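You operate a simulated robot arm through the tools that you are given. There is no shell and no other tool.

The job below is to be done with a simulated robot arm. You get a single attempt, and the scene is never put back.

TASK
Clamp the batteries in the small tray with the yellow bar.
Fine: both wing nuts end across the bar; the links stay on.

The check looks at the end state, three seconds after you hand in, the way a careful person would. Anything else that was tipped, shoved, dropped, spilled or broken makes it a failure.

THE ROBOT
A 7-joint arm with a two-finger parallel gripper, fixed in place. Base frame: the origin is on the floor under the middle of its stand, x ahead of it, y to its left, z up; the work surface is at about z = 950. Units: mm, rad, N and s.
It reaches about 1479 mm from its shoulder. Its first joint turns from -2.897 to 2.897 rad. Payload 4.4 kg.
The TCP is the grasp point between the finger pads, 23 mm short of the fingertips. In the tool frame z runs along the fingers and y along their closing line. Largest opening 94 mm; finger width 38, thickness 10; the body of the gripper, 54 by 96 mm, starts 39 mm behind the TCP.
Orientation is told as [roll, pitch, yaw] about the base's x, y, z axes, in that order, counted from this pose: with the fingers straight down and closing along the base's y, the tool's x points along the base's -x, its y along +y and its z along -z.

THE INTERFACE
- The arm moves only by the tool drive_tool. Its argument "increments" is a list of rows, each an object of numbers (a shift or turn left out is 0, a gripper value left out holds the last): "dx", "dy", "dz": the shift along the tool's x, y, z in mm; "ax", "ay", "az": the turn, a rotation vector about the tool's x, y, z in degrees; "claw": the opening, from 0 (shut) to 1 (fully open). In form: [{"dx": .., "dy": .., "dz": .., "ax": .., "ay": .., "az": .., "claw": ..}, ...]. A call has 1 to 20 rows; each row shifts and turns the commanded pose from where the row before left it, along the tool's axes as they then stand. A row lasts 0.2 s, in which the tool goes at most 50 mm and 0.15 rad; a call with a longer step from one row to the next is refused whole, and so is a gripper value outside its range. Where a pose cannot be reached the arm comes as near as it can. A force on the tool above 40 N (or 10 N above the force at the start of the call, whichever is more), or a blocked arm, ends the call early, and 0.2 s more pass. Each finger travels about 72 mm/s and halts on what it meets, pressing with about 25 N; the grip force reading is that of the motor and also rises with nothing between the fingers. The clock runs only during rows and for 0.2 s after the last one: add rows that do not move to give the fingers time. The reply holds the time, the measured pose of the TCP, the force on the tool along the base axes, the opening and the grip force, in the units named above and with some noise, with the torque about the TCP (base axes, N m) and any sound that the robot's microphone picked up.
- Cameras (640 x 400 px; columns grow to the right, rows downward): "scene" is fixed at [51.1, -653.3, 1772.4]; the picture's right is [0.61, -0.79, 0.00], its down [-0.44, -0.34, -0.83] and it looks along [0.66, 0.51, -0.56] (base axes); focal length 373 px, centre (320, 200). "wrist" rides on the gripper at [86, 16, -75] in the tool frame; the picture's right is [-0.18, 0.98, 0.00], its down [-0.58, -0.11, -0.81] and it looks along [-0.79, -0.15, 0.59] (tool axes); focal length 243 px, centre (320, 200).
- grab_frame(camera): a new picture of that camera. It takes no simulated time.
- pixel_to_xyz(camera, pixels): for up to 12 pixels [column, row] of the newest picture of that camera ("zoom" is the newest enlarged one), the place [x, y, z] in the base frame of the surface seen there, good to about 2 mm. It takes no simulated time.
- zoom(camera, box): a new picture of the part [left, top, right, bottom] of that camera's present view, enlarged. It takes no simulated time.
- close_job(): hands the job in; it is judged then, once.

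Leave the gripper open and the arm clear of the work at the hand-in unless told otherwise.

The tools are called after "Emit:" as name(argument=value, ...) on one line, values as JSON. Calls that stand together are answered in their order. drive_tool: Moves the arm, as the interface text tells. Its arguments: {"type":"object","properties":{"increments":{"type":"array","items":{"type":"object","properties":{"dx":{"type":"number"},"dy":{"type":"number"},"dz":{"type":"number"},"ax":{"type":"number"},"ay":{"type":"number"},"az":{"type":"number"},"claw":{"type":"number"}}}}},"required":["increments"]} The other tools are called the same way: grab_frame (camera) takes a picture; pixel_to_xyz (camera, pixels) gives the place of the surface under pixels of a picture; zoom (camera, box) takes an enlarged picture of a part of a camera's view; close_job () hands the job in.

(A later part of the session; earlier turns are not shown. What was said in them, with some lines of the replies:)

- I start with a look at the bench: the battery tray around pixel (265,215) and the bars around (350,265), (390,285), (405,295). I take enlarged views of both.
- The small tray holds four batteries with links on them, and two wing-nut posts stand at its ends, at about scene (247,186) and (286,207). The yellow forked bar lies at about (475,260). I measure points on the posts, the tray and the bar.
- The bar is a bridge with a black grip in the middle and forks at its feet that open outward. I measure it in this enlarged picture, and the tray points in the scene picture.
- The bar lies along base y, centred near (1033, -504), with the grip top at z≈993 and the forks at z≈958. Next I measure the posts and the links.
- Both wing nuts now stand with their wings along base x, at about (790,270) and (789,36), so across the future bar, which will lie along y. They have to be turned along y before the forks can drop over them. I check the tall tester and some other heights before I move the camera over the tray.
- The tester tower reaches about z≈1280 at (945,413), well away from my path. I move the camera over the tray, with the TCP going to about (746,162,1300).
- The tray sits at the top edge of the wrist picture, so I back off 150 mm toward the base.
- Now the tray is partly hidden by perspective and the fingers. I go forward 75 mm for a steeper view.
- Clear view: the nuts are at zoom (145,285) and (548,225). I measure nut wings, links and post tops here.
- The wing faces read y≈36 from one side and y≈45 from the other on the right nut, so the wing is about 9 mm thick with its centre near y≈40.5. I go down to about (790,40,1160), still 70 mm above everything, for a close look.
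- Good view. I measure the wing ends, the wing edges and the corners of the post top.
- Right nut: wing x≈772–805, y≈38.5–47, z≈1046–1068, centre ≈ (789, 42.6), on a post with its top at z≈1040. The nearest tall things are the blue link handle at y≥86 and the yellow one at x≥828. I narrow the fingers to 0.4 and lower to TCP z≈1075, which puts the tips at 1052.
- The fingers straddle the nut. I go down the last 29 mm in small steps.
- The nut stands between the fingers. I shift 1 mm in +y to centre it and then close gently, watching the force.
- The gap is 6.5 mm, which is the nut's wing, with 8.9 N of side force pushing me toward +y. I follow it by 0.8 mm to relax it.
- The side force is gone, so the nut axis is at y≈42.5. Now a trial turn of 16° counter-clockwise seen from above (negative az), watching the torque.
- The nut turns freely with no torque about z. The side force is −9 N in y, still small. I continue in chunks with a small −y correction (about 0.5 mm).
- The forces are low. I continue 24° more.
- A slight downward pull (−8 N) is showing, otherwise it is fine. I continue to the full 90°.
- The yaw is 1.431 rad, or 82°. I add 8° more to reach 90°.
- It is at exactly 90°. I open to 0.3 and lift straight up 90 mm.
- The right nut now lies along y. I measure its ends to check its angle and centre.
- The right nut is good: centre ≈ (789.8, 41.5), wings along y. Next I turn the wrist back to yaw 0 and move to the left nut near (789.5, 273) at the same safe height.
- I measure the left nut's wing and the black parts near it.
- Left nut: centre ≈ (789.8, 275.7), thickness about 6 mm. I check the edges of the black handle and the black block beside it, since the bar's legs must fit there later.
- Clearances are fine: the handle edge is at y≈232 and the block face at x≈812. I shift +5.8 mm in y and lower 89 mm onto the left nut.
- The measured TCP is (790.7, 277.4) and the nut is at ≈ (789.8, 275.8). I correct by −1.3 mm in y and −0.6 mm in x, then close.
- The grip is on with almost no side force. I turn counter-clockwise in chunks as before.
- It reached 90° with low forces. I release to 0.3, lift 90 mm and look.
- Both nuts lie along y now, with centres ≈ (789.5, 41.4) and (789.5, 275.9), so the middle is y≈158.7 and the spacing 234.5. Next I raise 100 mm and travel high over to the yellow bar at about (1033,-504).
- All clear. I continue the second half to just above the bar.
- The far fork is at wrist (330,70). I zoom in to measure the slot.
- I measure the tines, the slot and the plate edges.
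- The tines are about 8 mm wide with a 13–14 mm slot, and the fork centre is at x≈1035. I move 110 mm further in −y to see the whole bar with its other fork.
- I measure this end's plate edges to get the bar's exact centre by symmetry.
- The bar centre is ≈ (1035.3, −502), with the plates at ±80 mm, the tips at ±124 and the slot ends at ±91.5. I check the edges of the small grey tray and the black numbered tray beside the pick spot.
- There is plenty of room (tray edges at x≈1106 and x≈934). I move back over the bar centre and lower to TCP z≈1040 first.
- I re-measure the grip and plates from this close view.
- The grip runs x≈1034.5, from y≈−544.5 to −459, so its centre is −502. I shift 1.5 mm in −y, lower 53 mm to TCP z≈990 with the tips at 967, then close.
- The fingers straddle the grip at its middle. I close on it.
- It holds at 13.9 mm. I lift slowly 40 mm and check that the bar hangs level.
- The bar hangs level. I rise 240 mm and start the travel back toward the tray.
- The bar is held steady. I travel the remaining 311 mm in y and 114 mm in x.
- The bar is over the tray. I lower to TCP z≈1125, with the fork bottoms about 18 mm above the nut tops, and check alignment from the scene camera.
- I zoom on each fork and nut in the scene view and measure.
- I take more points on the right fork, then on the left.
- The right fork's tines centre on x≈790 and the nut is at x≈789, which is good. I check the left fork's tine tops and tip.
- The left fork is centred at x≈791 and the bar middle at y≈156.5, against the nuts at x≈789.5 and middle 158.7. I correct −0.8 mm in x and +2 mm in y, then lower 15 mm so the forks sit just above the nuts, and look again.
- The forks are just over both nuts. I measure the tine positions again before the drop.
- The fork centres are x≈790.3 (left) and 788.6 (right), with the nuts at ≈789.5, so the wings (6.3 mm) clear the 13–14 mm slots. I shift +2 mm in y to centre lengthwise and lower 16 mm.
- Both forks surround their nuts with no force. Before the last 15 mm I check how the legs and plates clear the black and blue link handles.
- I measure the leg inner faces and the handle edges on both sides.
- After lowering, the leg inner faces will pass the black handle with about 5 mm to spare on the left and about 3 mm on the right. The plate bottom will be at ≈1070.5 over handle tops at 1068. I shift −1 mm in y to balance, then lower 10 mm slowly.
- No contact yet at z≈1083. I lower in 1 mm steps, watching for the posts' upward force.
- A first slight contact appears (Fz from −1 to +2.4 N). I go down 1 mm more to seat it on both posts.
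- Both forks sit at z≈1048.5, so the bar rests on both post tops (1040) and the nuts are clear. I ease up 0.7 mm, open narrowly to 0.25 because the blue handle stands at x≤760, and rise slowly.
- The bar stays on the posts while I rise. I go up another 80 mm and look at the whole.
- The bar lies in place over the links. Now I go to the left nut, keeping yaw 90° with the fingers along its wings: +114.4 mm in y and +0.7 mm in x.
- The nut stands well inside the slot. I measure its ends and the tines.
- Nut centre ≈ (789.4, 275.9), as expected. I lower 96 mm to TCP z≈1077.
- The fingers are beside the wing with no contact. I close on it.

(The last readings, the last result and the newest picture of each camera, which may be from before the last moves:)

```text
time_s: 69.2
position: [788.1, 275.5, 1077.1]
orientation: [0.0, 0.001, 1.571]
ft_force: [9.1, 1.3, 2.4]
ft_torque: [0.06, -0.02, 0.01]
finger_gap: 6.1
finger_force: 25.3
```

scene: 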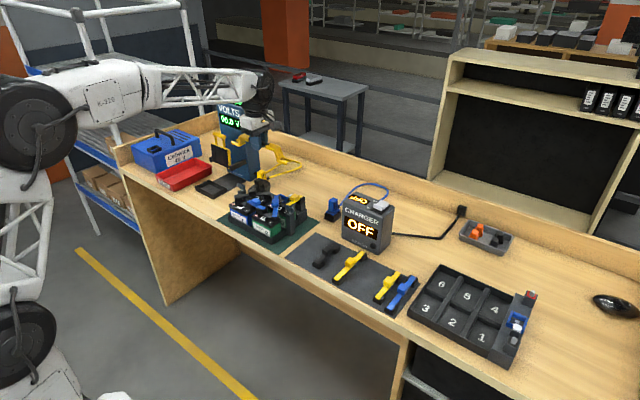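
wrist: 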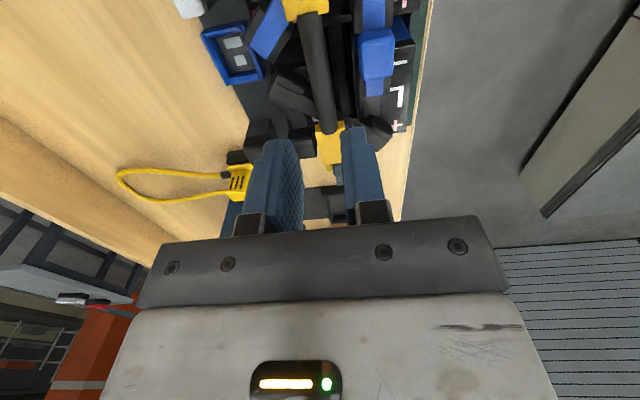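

The gap is 6.1 mm, on the nut, with +9 N in x. I follow by 0.8 mm, then turn the first 24° clockwise.

Emit:
drive_tool(increments=[{"dy": -0.8}, {}])

Emit:
drive_tool(increments=[{"az": 8}, {"az": 8}, {"az": 8}, {}])

Emit:
zoom(camera="scene", box=[226, 160, 276, 205])

```text
time_s: 69.8
position: [790.1, 275.6, 1076.4]
orientation: [-0.001, -0.001, 1.571]
ft_force: [-12.3, 5.5, 7.9]
ft_torque: [-0.16, 0.28, 0.01]
finger_gap: 6.5
finger_force: 25.0
```

```text
time_s: 70.8
position: [789.9, 276.2, 1076.6]
orientation: [0.0, -0.001, 1.149]
ft_force: [-17.3, 5.5, 17.3]
ft_torque: [0.21, 0.4, 0.05]
finger_gap: 6.3
finger_force: 25.0
```

```text
8.89 times, centred on (251, 182) of scene
```

zoom: 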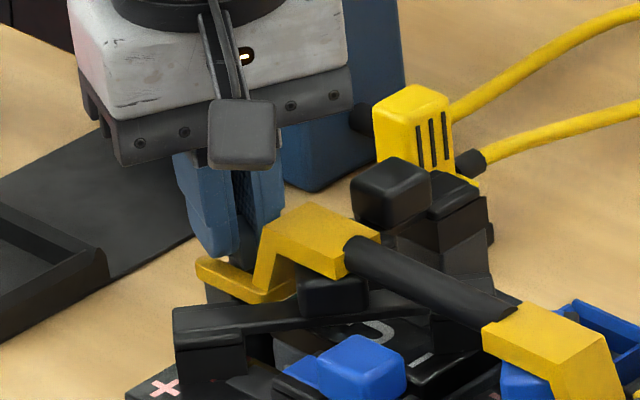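

Side forces have built up (Fx −17, Fz +17), though there is no torque about z. I back off 1 mm in −x and raise 1 mm to relieve them.

Emit:
drive_tool(increments=[{"dx": 0.4, "dy": 0.9, "dz": -1}, {}])

```text
time_s: 71.4
position: [789.5, 275.6, 1076.7]
orientation: [0.0, 0.001, 1.151]
ft_force: [10.4, 11.9, 6.5]
ft_torque: [0.39, -0.19, -0.01]
finger_gap: 6.3
finger_force: 25.0
```

The forces are lower now. I make a small correction (+0.4 x, +0.4 y, 0.4 up) and continue the turn.

Emit:
drive_tool(increments=[{"dx": -0.5, "dy": -0.2, "dz": -0.4}, {"az": 8}, {"az": 8}, {}])

```text
time_s: 72.4
position: [791.2, 275.7, 1075.6]
orientation: [0.0, -0.002, 0.87]
ft_force: [-4.1, 5.2, 0.2]
ft_torque: [0.01, 0.29, 0.04]
finger_gap: 6.2
finger_force: 24.9
```

The forces are small again. I continue.

Emit:
drive_tool(increments=[{"az": 8}, {"az": 8}, {}])

Emit:
drive_tool(increments=[{"az": 8}, {"az": 8}, {}])

Emit:
drive_tool(increments=[{"az": 8}, {"az": 8}, {}])

```text
time_s: 73.2
position: [789.9, 276.1, 1076.8]
orientation: [0.0, 0.0, 0.593]
ft_force: [2.6, 0.5, -2.8]
ft_torque: [0.12, -0.02, 0.0]
finger_gap: 6.3
finger_force: 24.9
```

```text
time_s: 74.0
position: [790.7, 276.5, 1076.1]
orientation: [0.001, -0.001, 0.314]
ft_force: [1.0, 10.2, -0.5]
ft_torque: [0.24, 0.09, 0.04]
finger_gap: 6.0
finger_force: 25.5
```

```text
time_s: 74.8
position: [790.2, 276.2, 1076.5]
orientation: [0.0, -0.001, 0.034]
ft_force: [1.2, 10.4, 0.0]
ft_torque: [0.25, 0.15, 0.02]
finger_gap: 6.3
finger_force: 25.0
```

Turned 88°, with yaw reading 0.034. I do the last 2° and ease 0.4 mm in +y, then open to 0.25 and lift.

Emit:
drive_tool(increments=[{"az": 2, "dy": 0.4}, {}, {}])

Emit:
drive_tool(increments=[{"claw": 0.15}, {"claw": 0.25}, {}, {}, {"dz": -5}, {"dz": -15}, {"dz": -30}, {"dz": -40}, {}, {}])

Emit:
zoom(camera="wrist", box=[240, 0, 400, 120])

Emit:
zoom(camera="scene", box=[226, 155, 316, 220])

```text
time_s: 75.6
position: [790.2, 276.9, 1076.8]
orientation: [0.002, 0.0, -0.001]
ft_force: [0.0, 5.3, -3.4]
ft_torque: [0.15, -0.03, 0.01]
finger_gap: 6.1
finger_force: 24.8
```

```text
time_s: 77.8
position: [789.7, 275.2, 1167.3]
orientation: [0.0, 0.0, 0.0]
ft_force: [0.6, -0.7, -0.6]
ft_torque: [-0.01, 0.0, -0.01]
finger_gap: 23.9
finger_force: 0.1
```

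```text
3.33 times, centred on (320, 60) of wrist
```

zoom: 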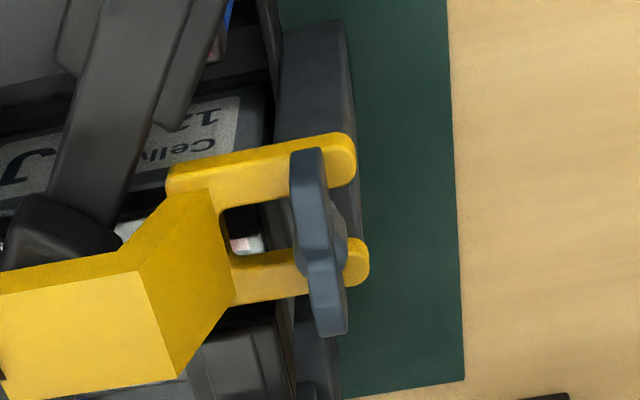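

```text
6.15 times, centred on (271, 188) of scene
```

zoom: 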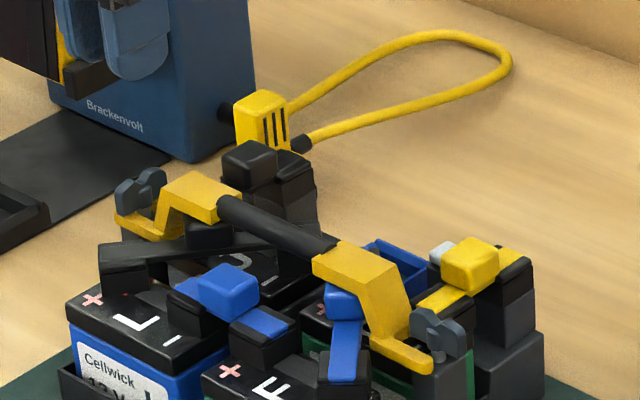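

The left nut is now across the fork. The tray seems to have crept about 1–2 mm in the picture, so I will keep side forces smaller on the next nut. I measure the left nut and post to see.

Emit:
zoom(camera="wrist", box=[240, 0, 400, 120])

Emit:
pixel_to_xyz(camera="zoom", pixels=[[308, 155], [295, 180], [325, 180], [325, 255], [315, 310], [345, 310], [330, 332], [345, 150], [360, 265], [190, 170], [250, 280], [355, 215]])

Emit:
grab_frame(camera="scene")

```text
3.33 times, centred on (320, 60) of wrist
```

zoom: 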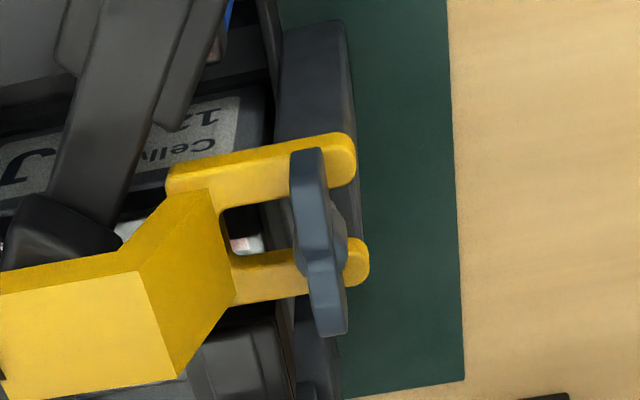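

```text
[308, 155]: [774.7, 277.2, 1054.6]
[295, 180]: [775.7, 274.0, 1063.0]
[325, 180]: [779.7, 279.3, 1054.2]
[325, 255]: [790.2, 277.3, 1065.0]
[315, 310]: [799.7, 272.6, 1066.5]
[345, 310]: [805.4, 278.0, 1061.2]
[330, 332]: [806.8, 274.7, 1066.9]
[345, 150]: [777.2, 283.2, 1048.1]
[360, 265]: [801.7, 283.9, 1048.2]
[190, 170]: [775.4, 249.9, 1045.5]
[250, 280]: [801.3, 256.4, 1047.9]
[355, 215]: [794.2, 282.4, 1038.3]
```

```text
taken
```

scene: 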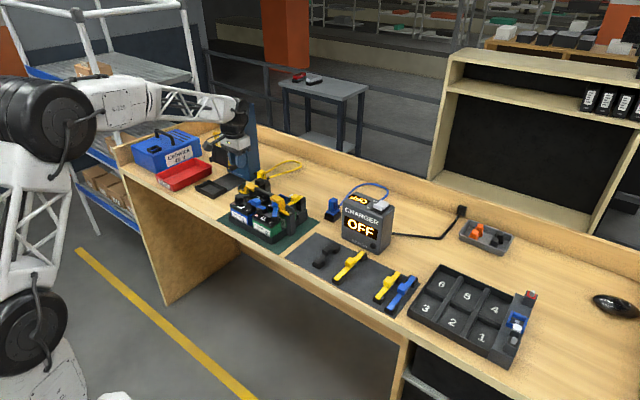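

I repeat the very first enlarged view of the tray to compare its position on the mat with the start.

Emit:
zoom(camera="scene", box=[230, 165, 314, 245])

Emit:
pixel_to_xyz(camera="zoom", pixels=[[105, 252], [320, 375], [410, 320], [495, 220], [240, 185], [435, 165]])

```text
5.00 times, centred on (272, 205) of scene
```

zoom: 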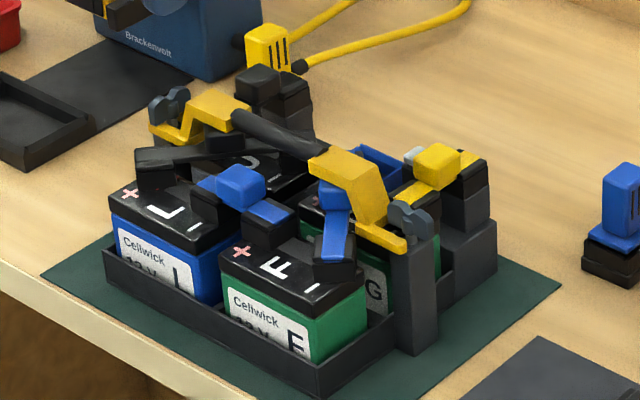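

```text
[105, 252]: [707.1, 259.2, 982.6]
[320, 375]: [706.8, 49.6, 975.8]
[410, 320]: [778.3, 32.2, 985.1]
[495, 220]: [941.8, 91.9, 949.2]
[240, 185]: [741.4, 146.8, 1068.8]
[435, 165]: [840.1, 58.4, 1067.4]
```

Compared with the start picture the tray is in place within about 1 mm, so all is well. Now I rotate the wrist to 90° up here and move 234.5 mm in −y to the right nut.

Emit:
drive_tool(increments=[{"az": -8.2}, {"az": -8.2}, {"az": -8.2}, {"az": -8.2}, {"az": -8.2}, {"az": -8.2}, {"az": -8.2}, {"az": -8.2}, {"az": -8.2}, {"az": -8.2}, {"az": -8.0}, {"dx": 39}, {"dx": 39}, {"dx": 39}, {"dx": 39}, {"dx": 39}, {"dx": 39.5}, {}, {}])

Emit:
zoom(camera="wrist", box=[240, 0, 400, 120])

```text
time_s: 81.8
position: [787.3, 42.0, 1166.5]
orientation: [-0.001, 0.001, 1.572]
ft_force: [0.1, 0.3, -1.2]
ft_torque: [-0.01, -0.01, 0.0]
finger_gap: 23.4
finger_force: 0.0
```

```text
3.33 times, centred on (320, 60) of wrist
```

zoom: 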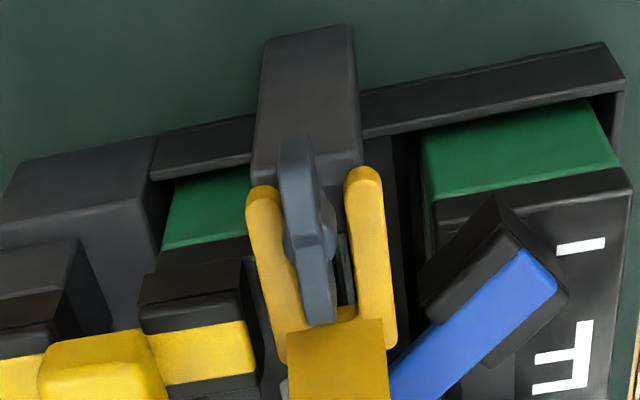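

Emit:
pixel_to_xyz(camera="zoom", pixels=[[292, 142], [283, 165], [308, 165], [308, 235], [305, 300], [328, 300], [318, 318], [265, 200], [365, 185], [280, 300], [375, 300], [345, 200]])

```text
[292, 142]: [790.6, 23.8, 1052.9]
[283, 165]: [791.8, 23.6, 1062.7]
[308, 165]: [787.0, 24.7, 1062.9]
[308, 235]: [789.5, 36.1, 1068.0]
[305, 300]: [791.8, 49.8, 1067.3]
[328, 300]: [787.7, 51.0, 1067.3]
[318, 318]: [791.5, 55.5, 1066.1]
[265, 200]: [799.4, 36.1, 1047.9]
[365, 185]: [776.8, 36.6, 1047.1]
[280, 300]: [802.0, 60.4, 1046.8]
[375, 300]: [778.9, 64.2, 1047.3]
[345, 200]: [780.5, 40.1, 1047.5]
```

Right nut centre ≈ (789.6, 41.2). The grips so far show the camera reading about 0.5–1 mm low, so I only nudge 0.3 mm in x and lower 91 mm.

Emit:
drive_tool(increments=[{"dy": -0.3, "claw": 0.3}, {"dz": 25}, {"dz": 25}, {"dz": 20}, {"dz": 11}, {"dz": 10}, {}, {}])

Emit:
zoom(camera="scene", box=[260, 170, 320, 220])

```text
time_s: 83.6
position: [791.3, 41.2, 1075.8]
orientation: [0.001, 0.0, 1.571]
ft_force: [-0.3, 0.4, 0.0]
ft_torque: [0.0, -0.02, -0.01]
finger_gap: 28.0
finger_force: 0.1
```

```text
8.00 times, centred on (290, 195) of scene
```

zoom: 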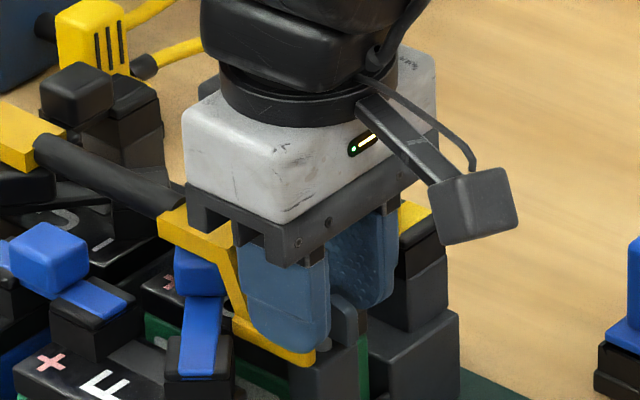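

The fingers straddle the right nut without contact. I close on it.

Emit:
drive_tool(increments=[{"claw": 0.15}, {}, {"claw": 0.0}, {}, {}])

```text
time_s: 84.8
position: [791.1, 42.0, 1076.8]
orientation: [0.0, 0.002, 1.57]
ft_force: [-1.0, 0.5, 0.6]
ft_torque: [0.03, 0.01, -0.28]
finger_gap: 6.2
finger_force: 24.4
```

It is gripped with hardly any side force. I turn clockwise 16° at a time.

Emit:
drive_tool(increments=[{"az": 8}, {"az": 8}, {}])

```text
time_s: 85.6
position: [790.0, 41.5, 1076.0]
orientation: [-0.001, 0.0, 1.29]
ft_force: [-3.9, -14.0, 3.5]
ft_torque: [-0.31, 0.12, 0.04]
finger_gap: 6.2
finger_force: 24.9
```

The side force is −14 N in y. I ease 0.6 mm toward −y.

Emit:
drive_tool(increments=[{"dx": 0.58, "dy": -0.1}, {}])

```text
time_s: 86.2
position: [790.3, 41.7, 1077.0]
orientation: [0.0, 0.0, 1.292]
ft_force: [6.0, -7.2, 4.4]
ft_torque: [-0.01, -0.06, -0.01]
finger_gap: 6.4
finger_force: 24.4
```

It is better. A small further correction, then I continue turning 16°.

Emit:
drive_tool(increments=[{"dx": 0.3, "dy": -0.3}, {"az": 8}, {"az": 8}, {}])

```text
time_s: 87.2
position: [789.3, 41.5, 1077.1]
orientation: [0.001, 0.0, 1.011]
ft_force: [-2.6, 16.9, 9.7]
ft_torque: [0.5, -0.12, 0.03]
finger_gap: 6.4
finger_force: 24.9
```

Now Fy is +17 and Fz +10, which looks like stick-slip along the pads. I ease +0.5 mm y and 0.6 mm up.

Emit:
drive_tool(increments=[{"dx": -0.43, "dy": 0.27, "dz": -0.6}, {}])

```text
time_s: 87.8
position: [789.6, 41.4, 1076.9]
orientation: [0.0, -0.001, 1.013]
ft_force: [-8.3, 9.1, 5.7]
ft_torque: [0.01, 0.18, -0.02]
finger_gap: 6.1
finger_force: 24.6
```

The remaining force is along the tool's +y (about 12 N). I shift 0.5 mm that way and continue 16°.

Emit:
drive_tool(increments=[{"dy": 0.5, "dz": -0.3}, {"az": 8}, {"az": 8}, {}])

```text
time_s: 88.8
position: [790.3, 42.5, 1076.4]
orientation: [-0.001, 0.001, 0.731]
ft_force: [1.1, -1.0, -5.2]
ft_torque: [-0.08, 0.02, -0.01]
finger_gap: 6.1
finger_force: 25.1
```

The forces are low. I continue.

Emit:
drive_tool(increments=[{"az": 8}, {"az": 8}, {}])

Emit:
drive_tool(increments=[{"az": 8}, {"az": 8}, {}])

```text
time_s: 89.6
position: [789.4, 42.2, 1075.9]
orientation: [0.0, 0.0, 0.453]
ft_force: [-0.2, 2.4, -6.9]
ft_torque: [-0.09, 0.27, 0.01]
finger_gap: 6.4
finger_force: 25.6
```

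```text
time_s: 90.4
position: [789.3, 42.1, 1077.4]
orientation: [0.0, 0.001, 0.173]
ft_force: [-0.7, 4.5, -7.1]
ft_torque: [0.06, -0.02, 0.01]
finger_gap: 6.4
finger_force: 24.9
```

Now the last 10° to yaw 0, with 0.4 mm down to ease the pull.

Emit:
drive_tool(increments=[{"az": 8, "dz": 0.4}, {"az": 2}, {}, {}])

```text
time_s: 91.4
position: [789.4, 41.6, 1076.5]
orientation: [0.0, 0.0, 0.002]
ft_force: [-1.6, 5.9, -3.5]
ft_torque: [0.07, 0.1, 0.01]
finger_gap: 6.1
finger_force: 24.9
```

Yaw is 0, so the right nut is across the bar. I open to 0.25 (the leg is at y≥70, the finger reaches only 64) and lift.

Emit:
drive_tool(increments=[{"claw": 0.15}, {"claw": 0.25}, {}, {}, {"dz": -5}, {"dz": -15}, {"dz": -30}, {"dz": -40}, {}, {}])

Emit:
zoom(camera="wrist", box=[240, 0, 400, 120])

Emit:
zoom(camera="scene", box=[226, 165, 316, 230])

```text
time_s: 93.6
position: [789.6, 39.7, 1166.8]
orientation: [0.0, 0.0, 0.002]
ft_force: [1.1, -0.2, 0.3]
ft_torque: [0.03, -0.02, 0.0]
finger_gap: 23.8
finger_force: 0.1
```

```text
3.33 times, centred on (320, 60) of wrist
```

zoom: 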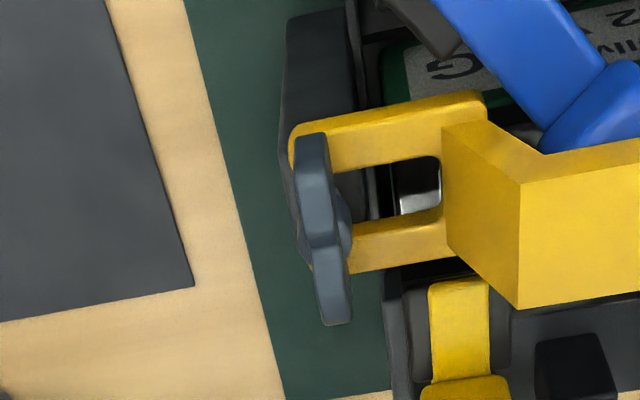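

```text
6.15 times, centred on (271, 198) of scene
```

zoom: 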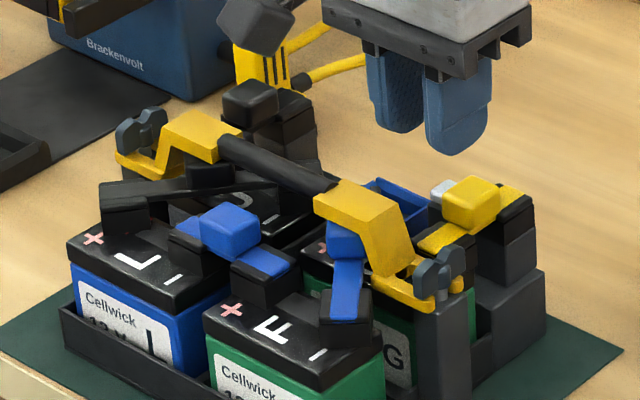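

Both nuts are across now. At the right fork the tine ends only just pass the nut, so the bar has slid somewhat to +y. I measure how much.

Emit:
pixel_to_xyz(camera="zoom", pixels=[[120, 155], [135, 165], [400, 285], [425, 305], [150, 125], [440, 265], [165, 115], [330, 195], [250, 160]])

Emit:
zoom(camera="wrist", box=[240, 0, 400, 120])

Emit:
pixel_to_xyz(camera="zoom", pixels=[[312, 140], [300, 165], [330, 165], [325, 245], [338, 315], [293, 145], [320, 262], [352, 265], [345, 130], [400, 240], [440, 215], [410, 160]])

```text
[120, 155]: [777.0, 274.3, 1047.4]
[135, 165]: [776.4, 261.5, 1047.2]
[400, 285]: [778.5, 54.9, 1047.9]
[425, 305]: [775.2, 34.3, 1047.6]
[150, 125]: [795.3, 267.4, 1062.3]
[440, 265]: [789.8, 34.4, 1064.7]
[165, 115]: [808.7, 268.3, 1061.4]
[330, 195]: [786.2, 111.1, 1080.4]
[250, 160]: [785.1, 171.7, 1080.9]
```

```text
3.33 times, centred on (320, 60) of wrist
```

zoom: 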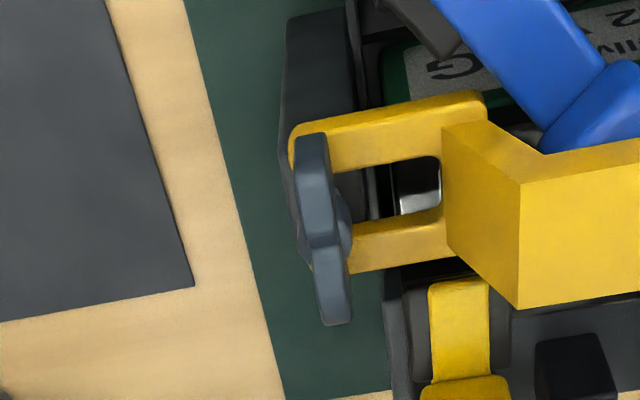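

```text
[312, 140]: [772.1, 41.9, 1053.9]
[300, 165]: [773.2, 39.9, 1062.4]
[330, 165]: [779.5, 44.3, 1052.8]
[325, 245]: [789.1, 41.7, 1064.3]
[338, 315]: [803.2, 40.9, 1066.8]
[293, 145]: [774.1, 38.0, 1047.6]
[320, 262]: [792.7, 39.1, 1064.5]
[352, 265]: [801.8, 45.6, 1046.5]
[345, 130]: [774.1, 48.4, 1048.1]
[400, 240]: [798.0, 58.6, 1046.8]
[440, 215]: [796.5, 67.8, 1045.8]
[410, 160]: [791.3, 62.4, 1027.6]
```

The right tine ends reach y≈34 and the nut is at 41.4. The left tips were at ≈284, so the bar sits centred within about 1 mm and the wings bear over both tines. I take close pictures of both ends to confirm.

Emit:
zoom(camera="scene", box=[280, 195, 310, 220])

Emit:
zoom(camera="scene", box=[236, 175, 266, 200])

Emit:
zoom(camera="scene", box=[230, 165, 314, 245])

```text
16.00 times, centred on (295, 208) of scene
```

zoom: 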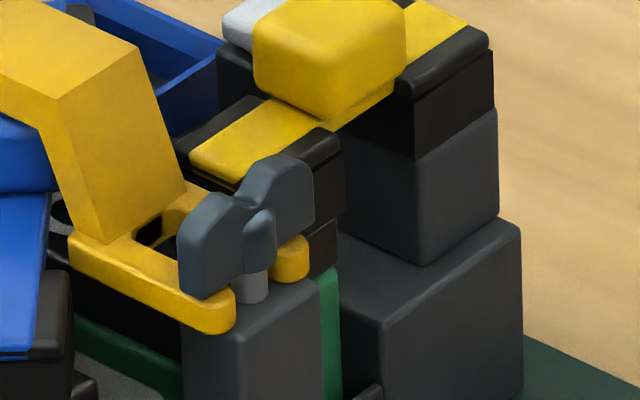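

```text
16.00 times, centred on (251, 188) of scene
```

zoom: 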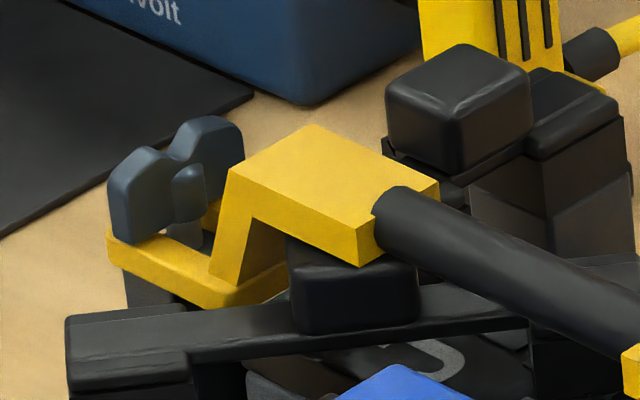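

```text
5.00 times, centred on (272, 205) of scene
```

zoom: 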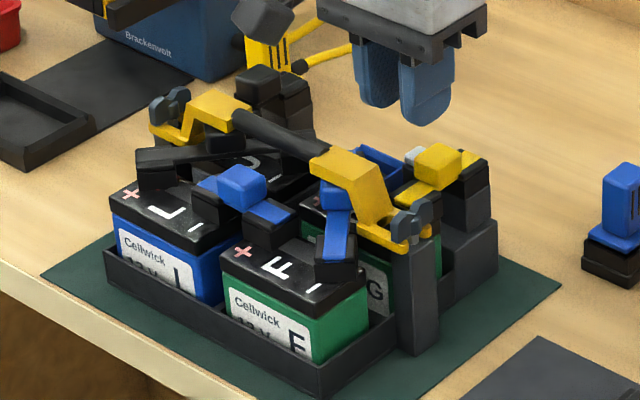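

Both wing nuts stand across the bar with their wings over both tines, the four links are on, and the tray is where it was. I rise, open the gripper fully and go back near the start pose, clear of the work.

Emit:
drive_tool(increments=[{"dz": -25}, {"dz": -35}, {"dz": -40}, {"dz": -40}, {"dz": -35}, {"dx": -9, "dy": -38, "claw": 1.0}, {"dx": -10, "dy": -38}, {"dx": -10, "dy": -38}, {"dx": -10, "dy": -38}, {"dx": -10, "dy": -38}, {"dx": -9, "dy": -38}, {}, {}, {}])

Emit:
grab_frame(camera="scene")

Emit:
zoom(camera="scene", box=[226, 165, 316, 230])

Emit:
zoom(camera="scene", box=[300, 170, 540, 360])

```text
time_s: 96.6
position: [848.1, -186.1, 1342.8]
orientation: [0.0, 0.0, -0.001]
ft_force: [0.2, 0.8, -0.2]
ft_torque: [0.02, 0.02, 0.01]
finger_gap: 93.9
finger_force: 0.0
```

```text
taken
```

scene: 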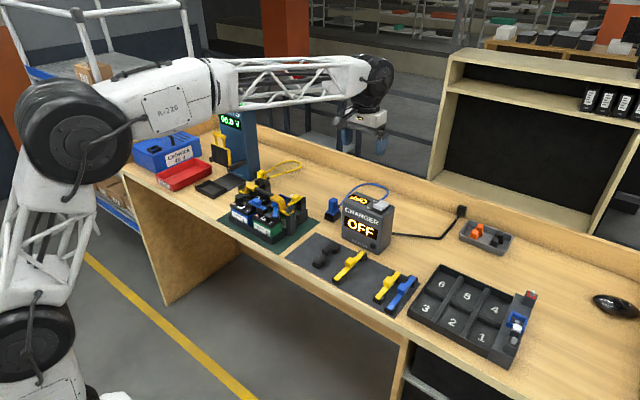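

```text
6.15 times, centred on (271, 198) of scene
```

zoom: 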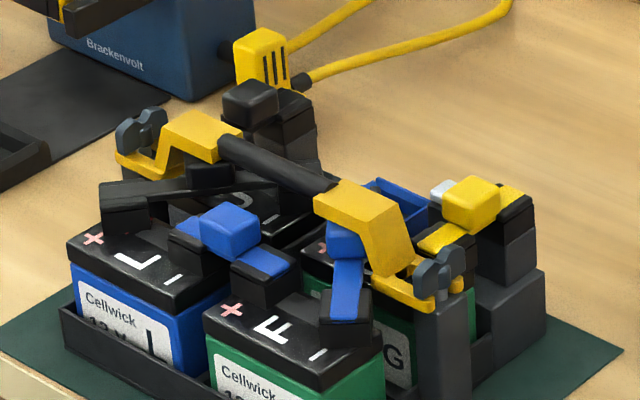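

```text
2.11 times, centred on (420, 265) of scene
```

zoom: 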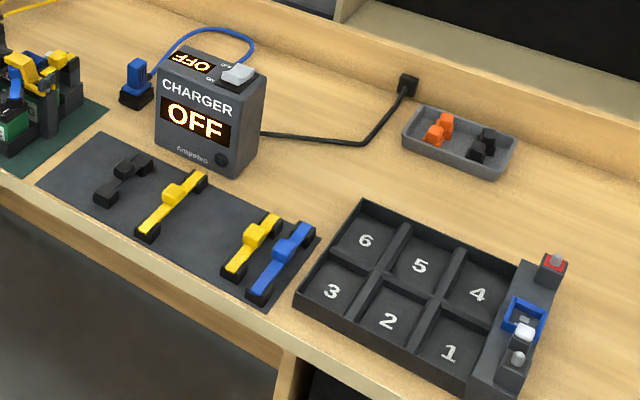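

The bar sits on both posts with the nuts across it, all links are on, and everything else on the bench is untouched. The gripper is open and clear of the work, so I hand the job in.

Emit:
close_job()

```text
The job is handed in.
```

The batteries in the small tray are clamped. The yellow bar rests on both posts, and both wing nuts are turned across it, with their wings over both tines of each fork.

- **Links:** all of them are still on. The bar passes over their handles without touching.
- **Tray position:** the tray may have crept about 1 mm while I turned the nuts. In the before-and-after pictures it looks the same.
- **Rest of the bench:** nothing else looks moved in the final pictures.
- **Arm:** it is back near its start pose with the gripper fully open.

The wing nuts turned freely in both directions, so I set them by angle. I did not feel them tighten down.
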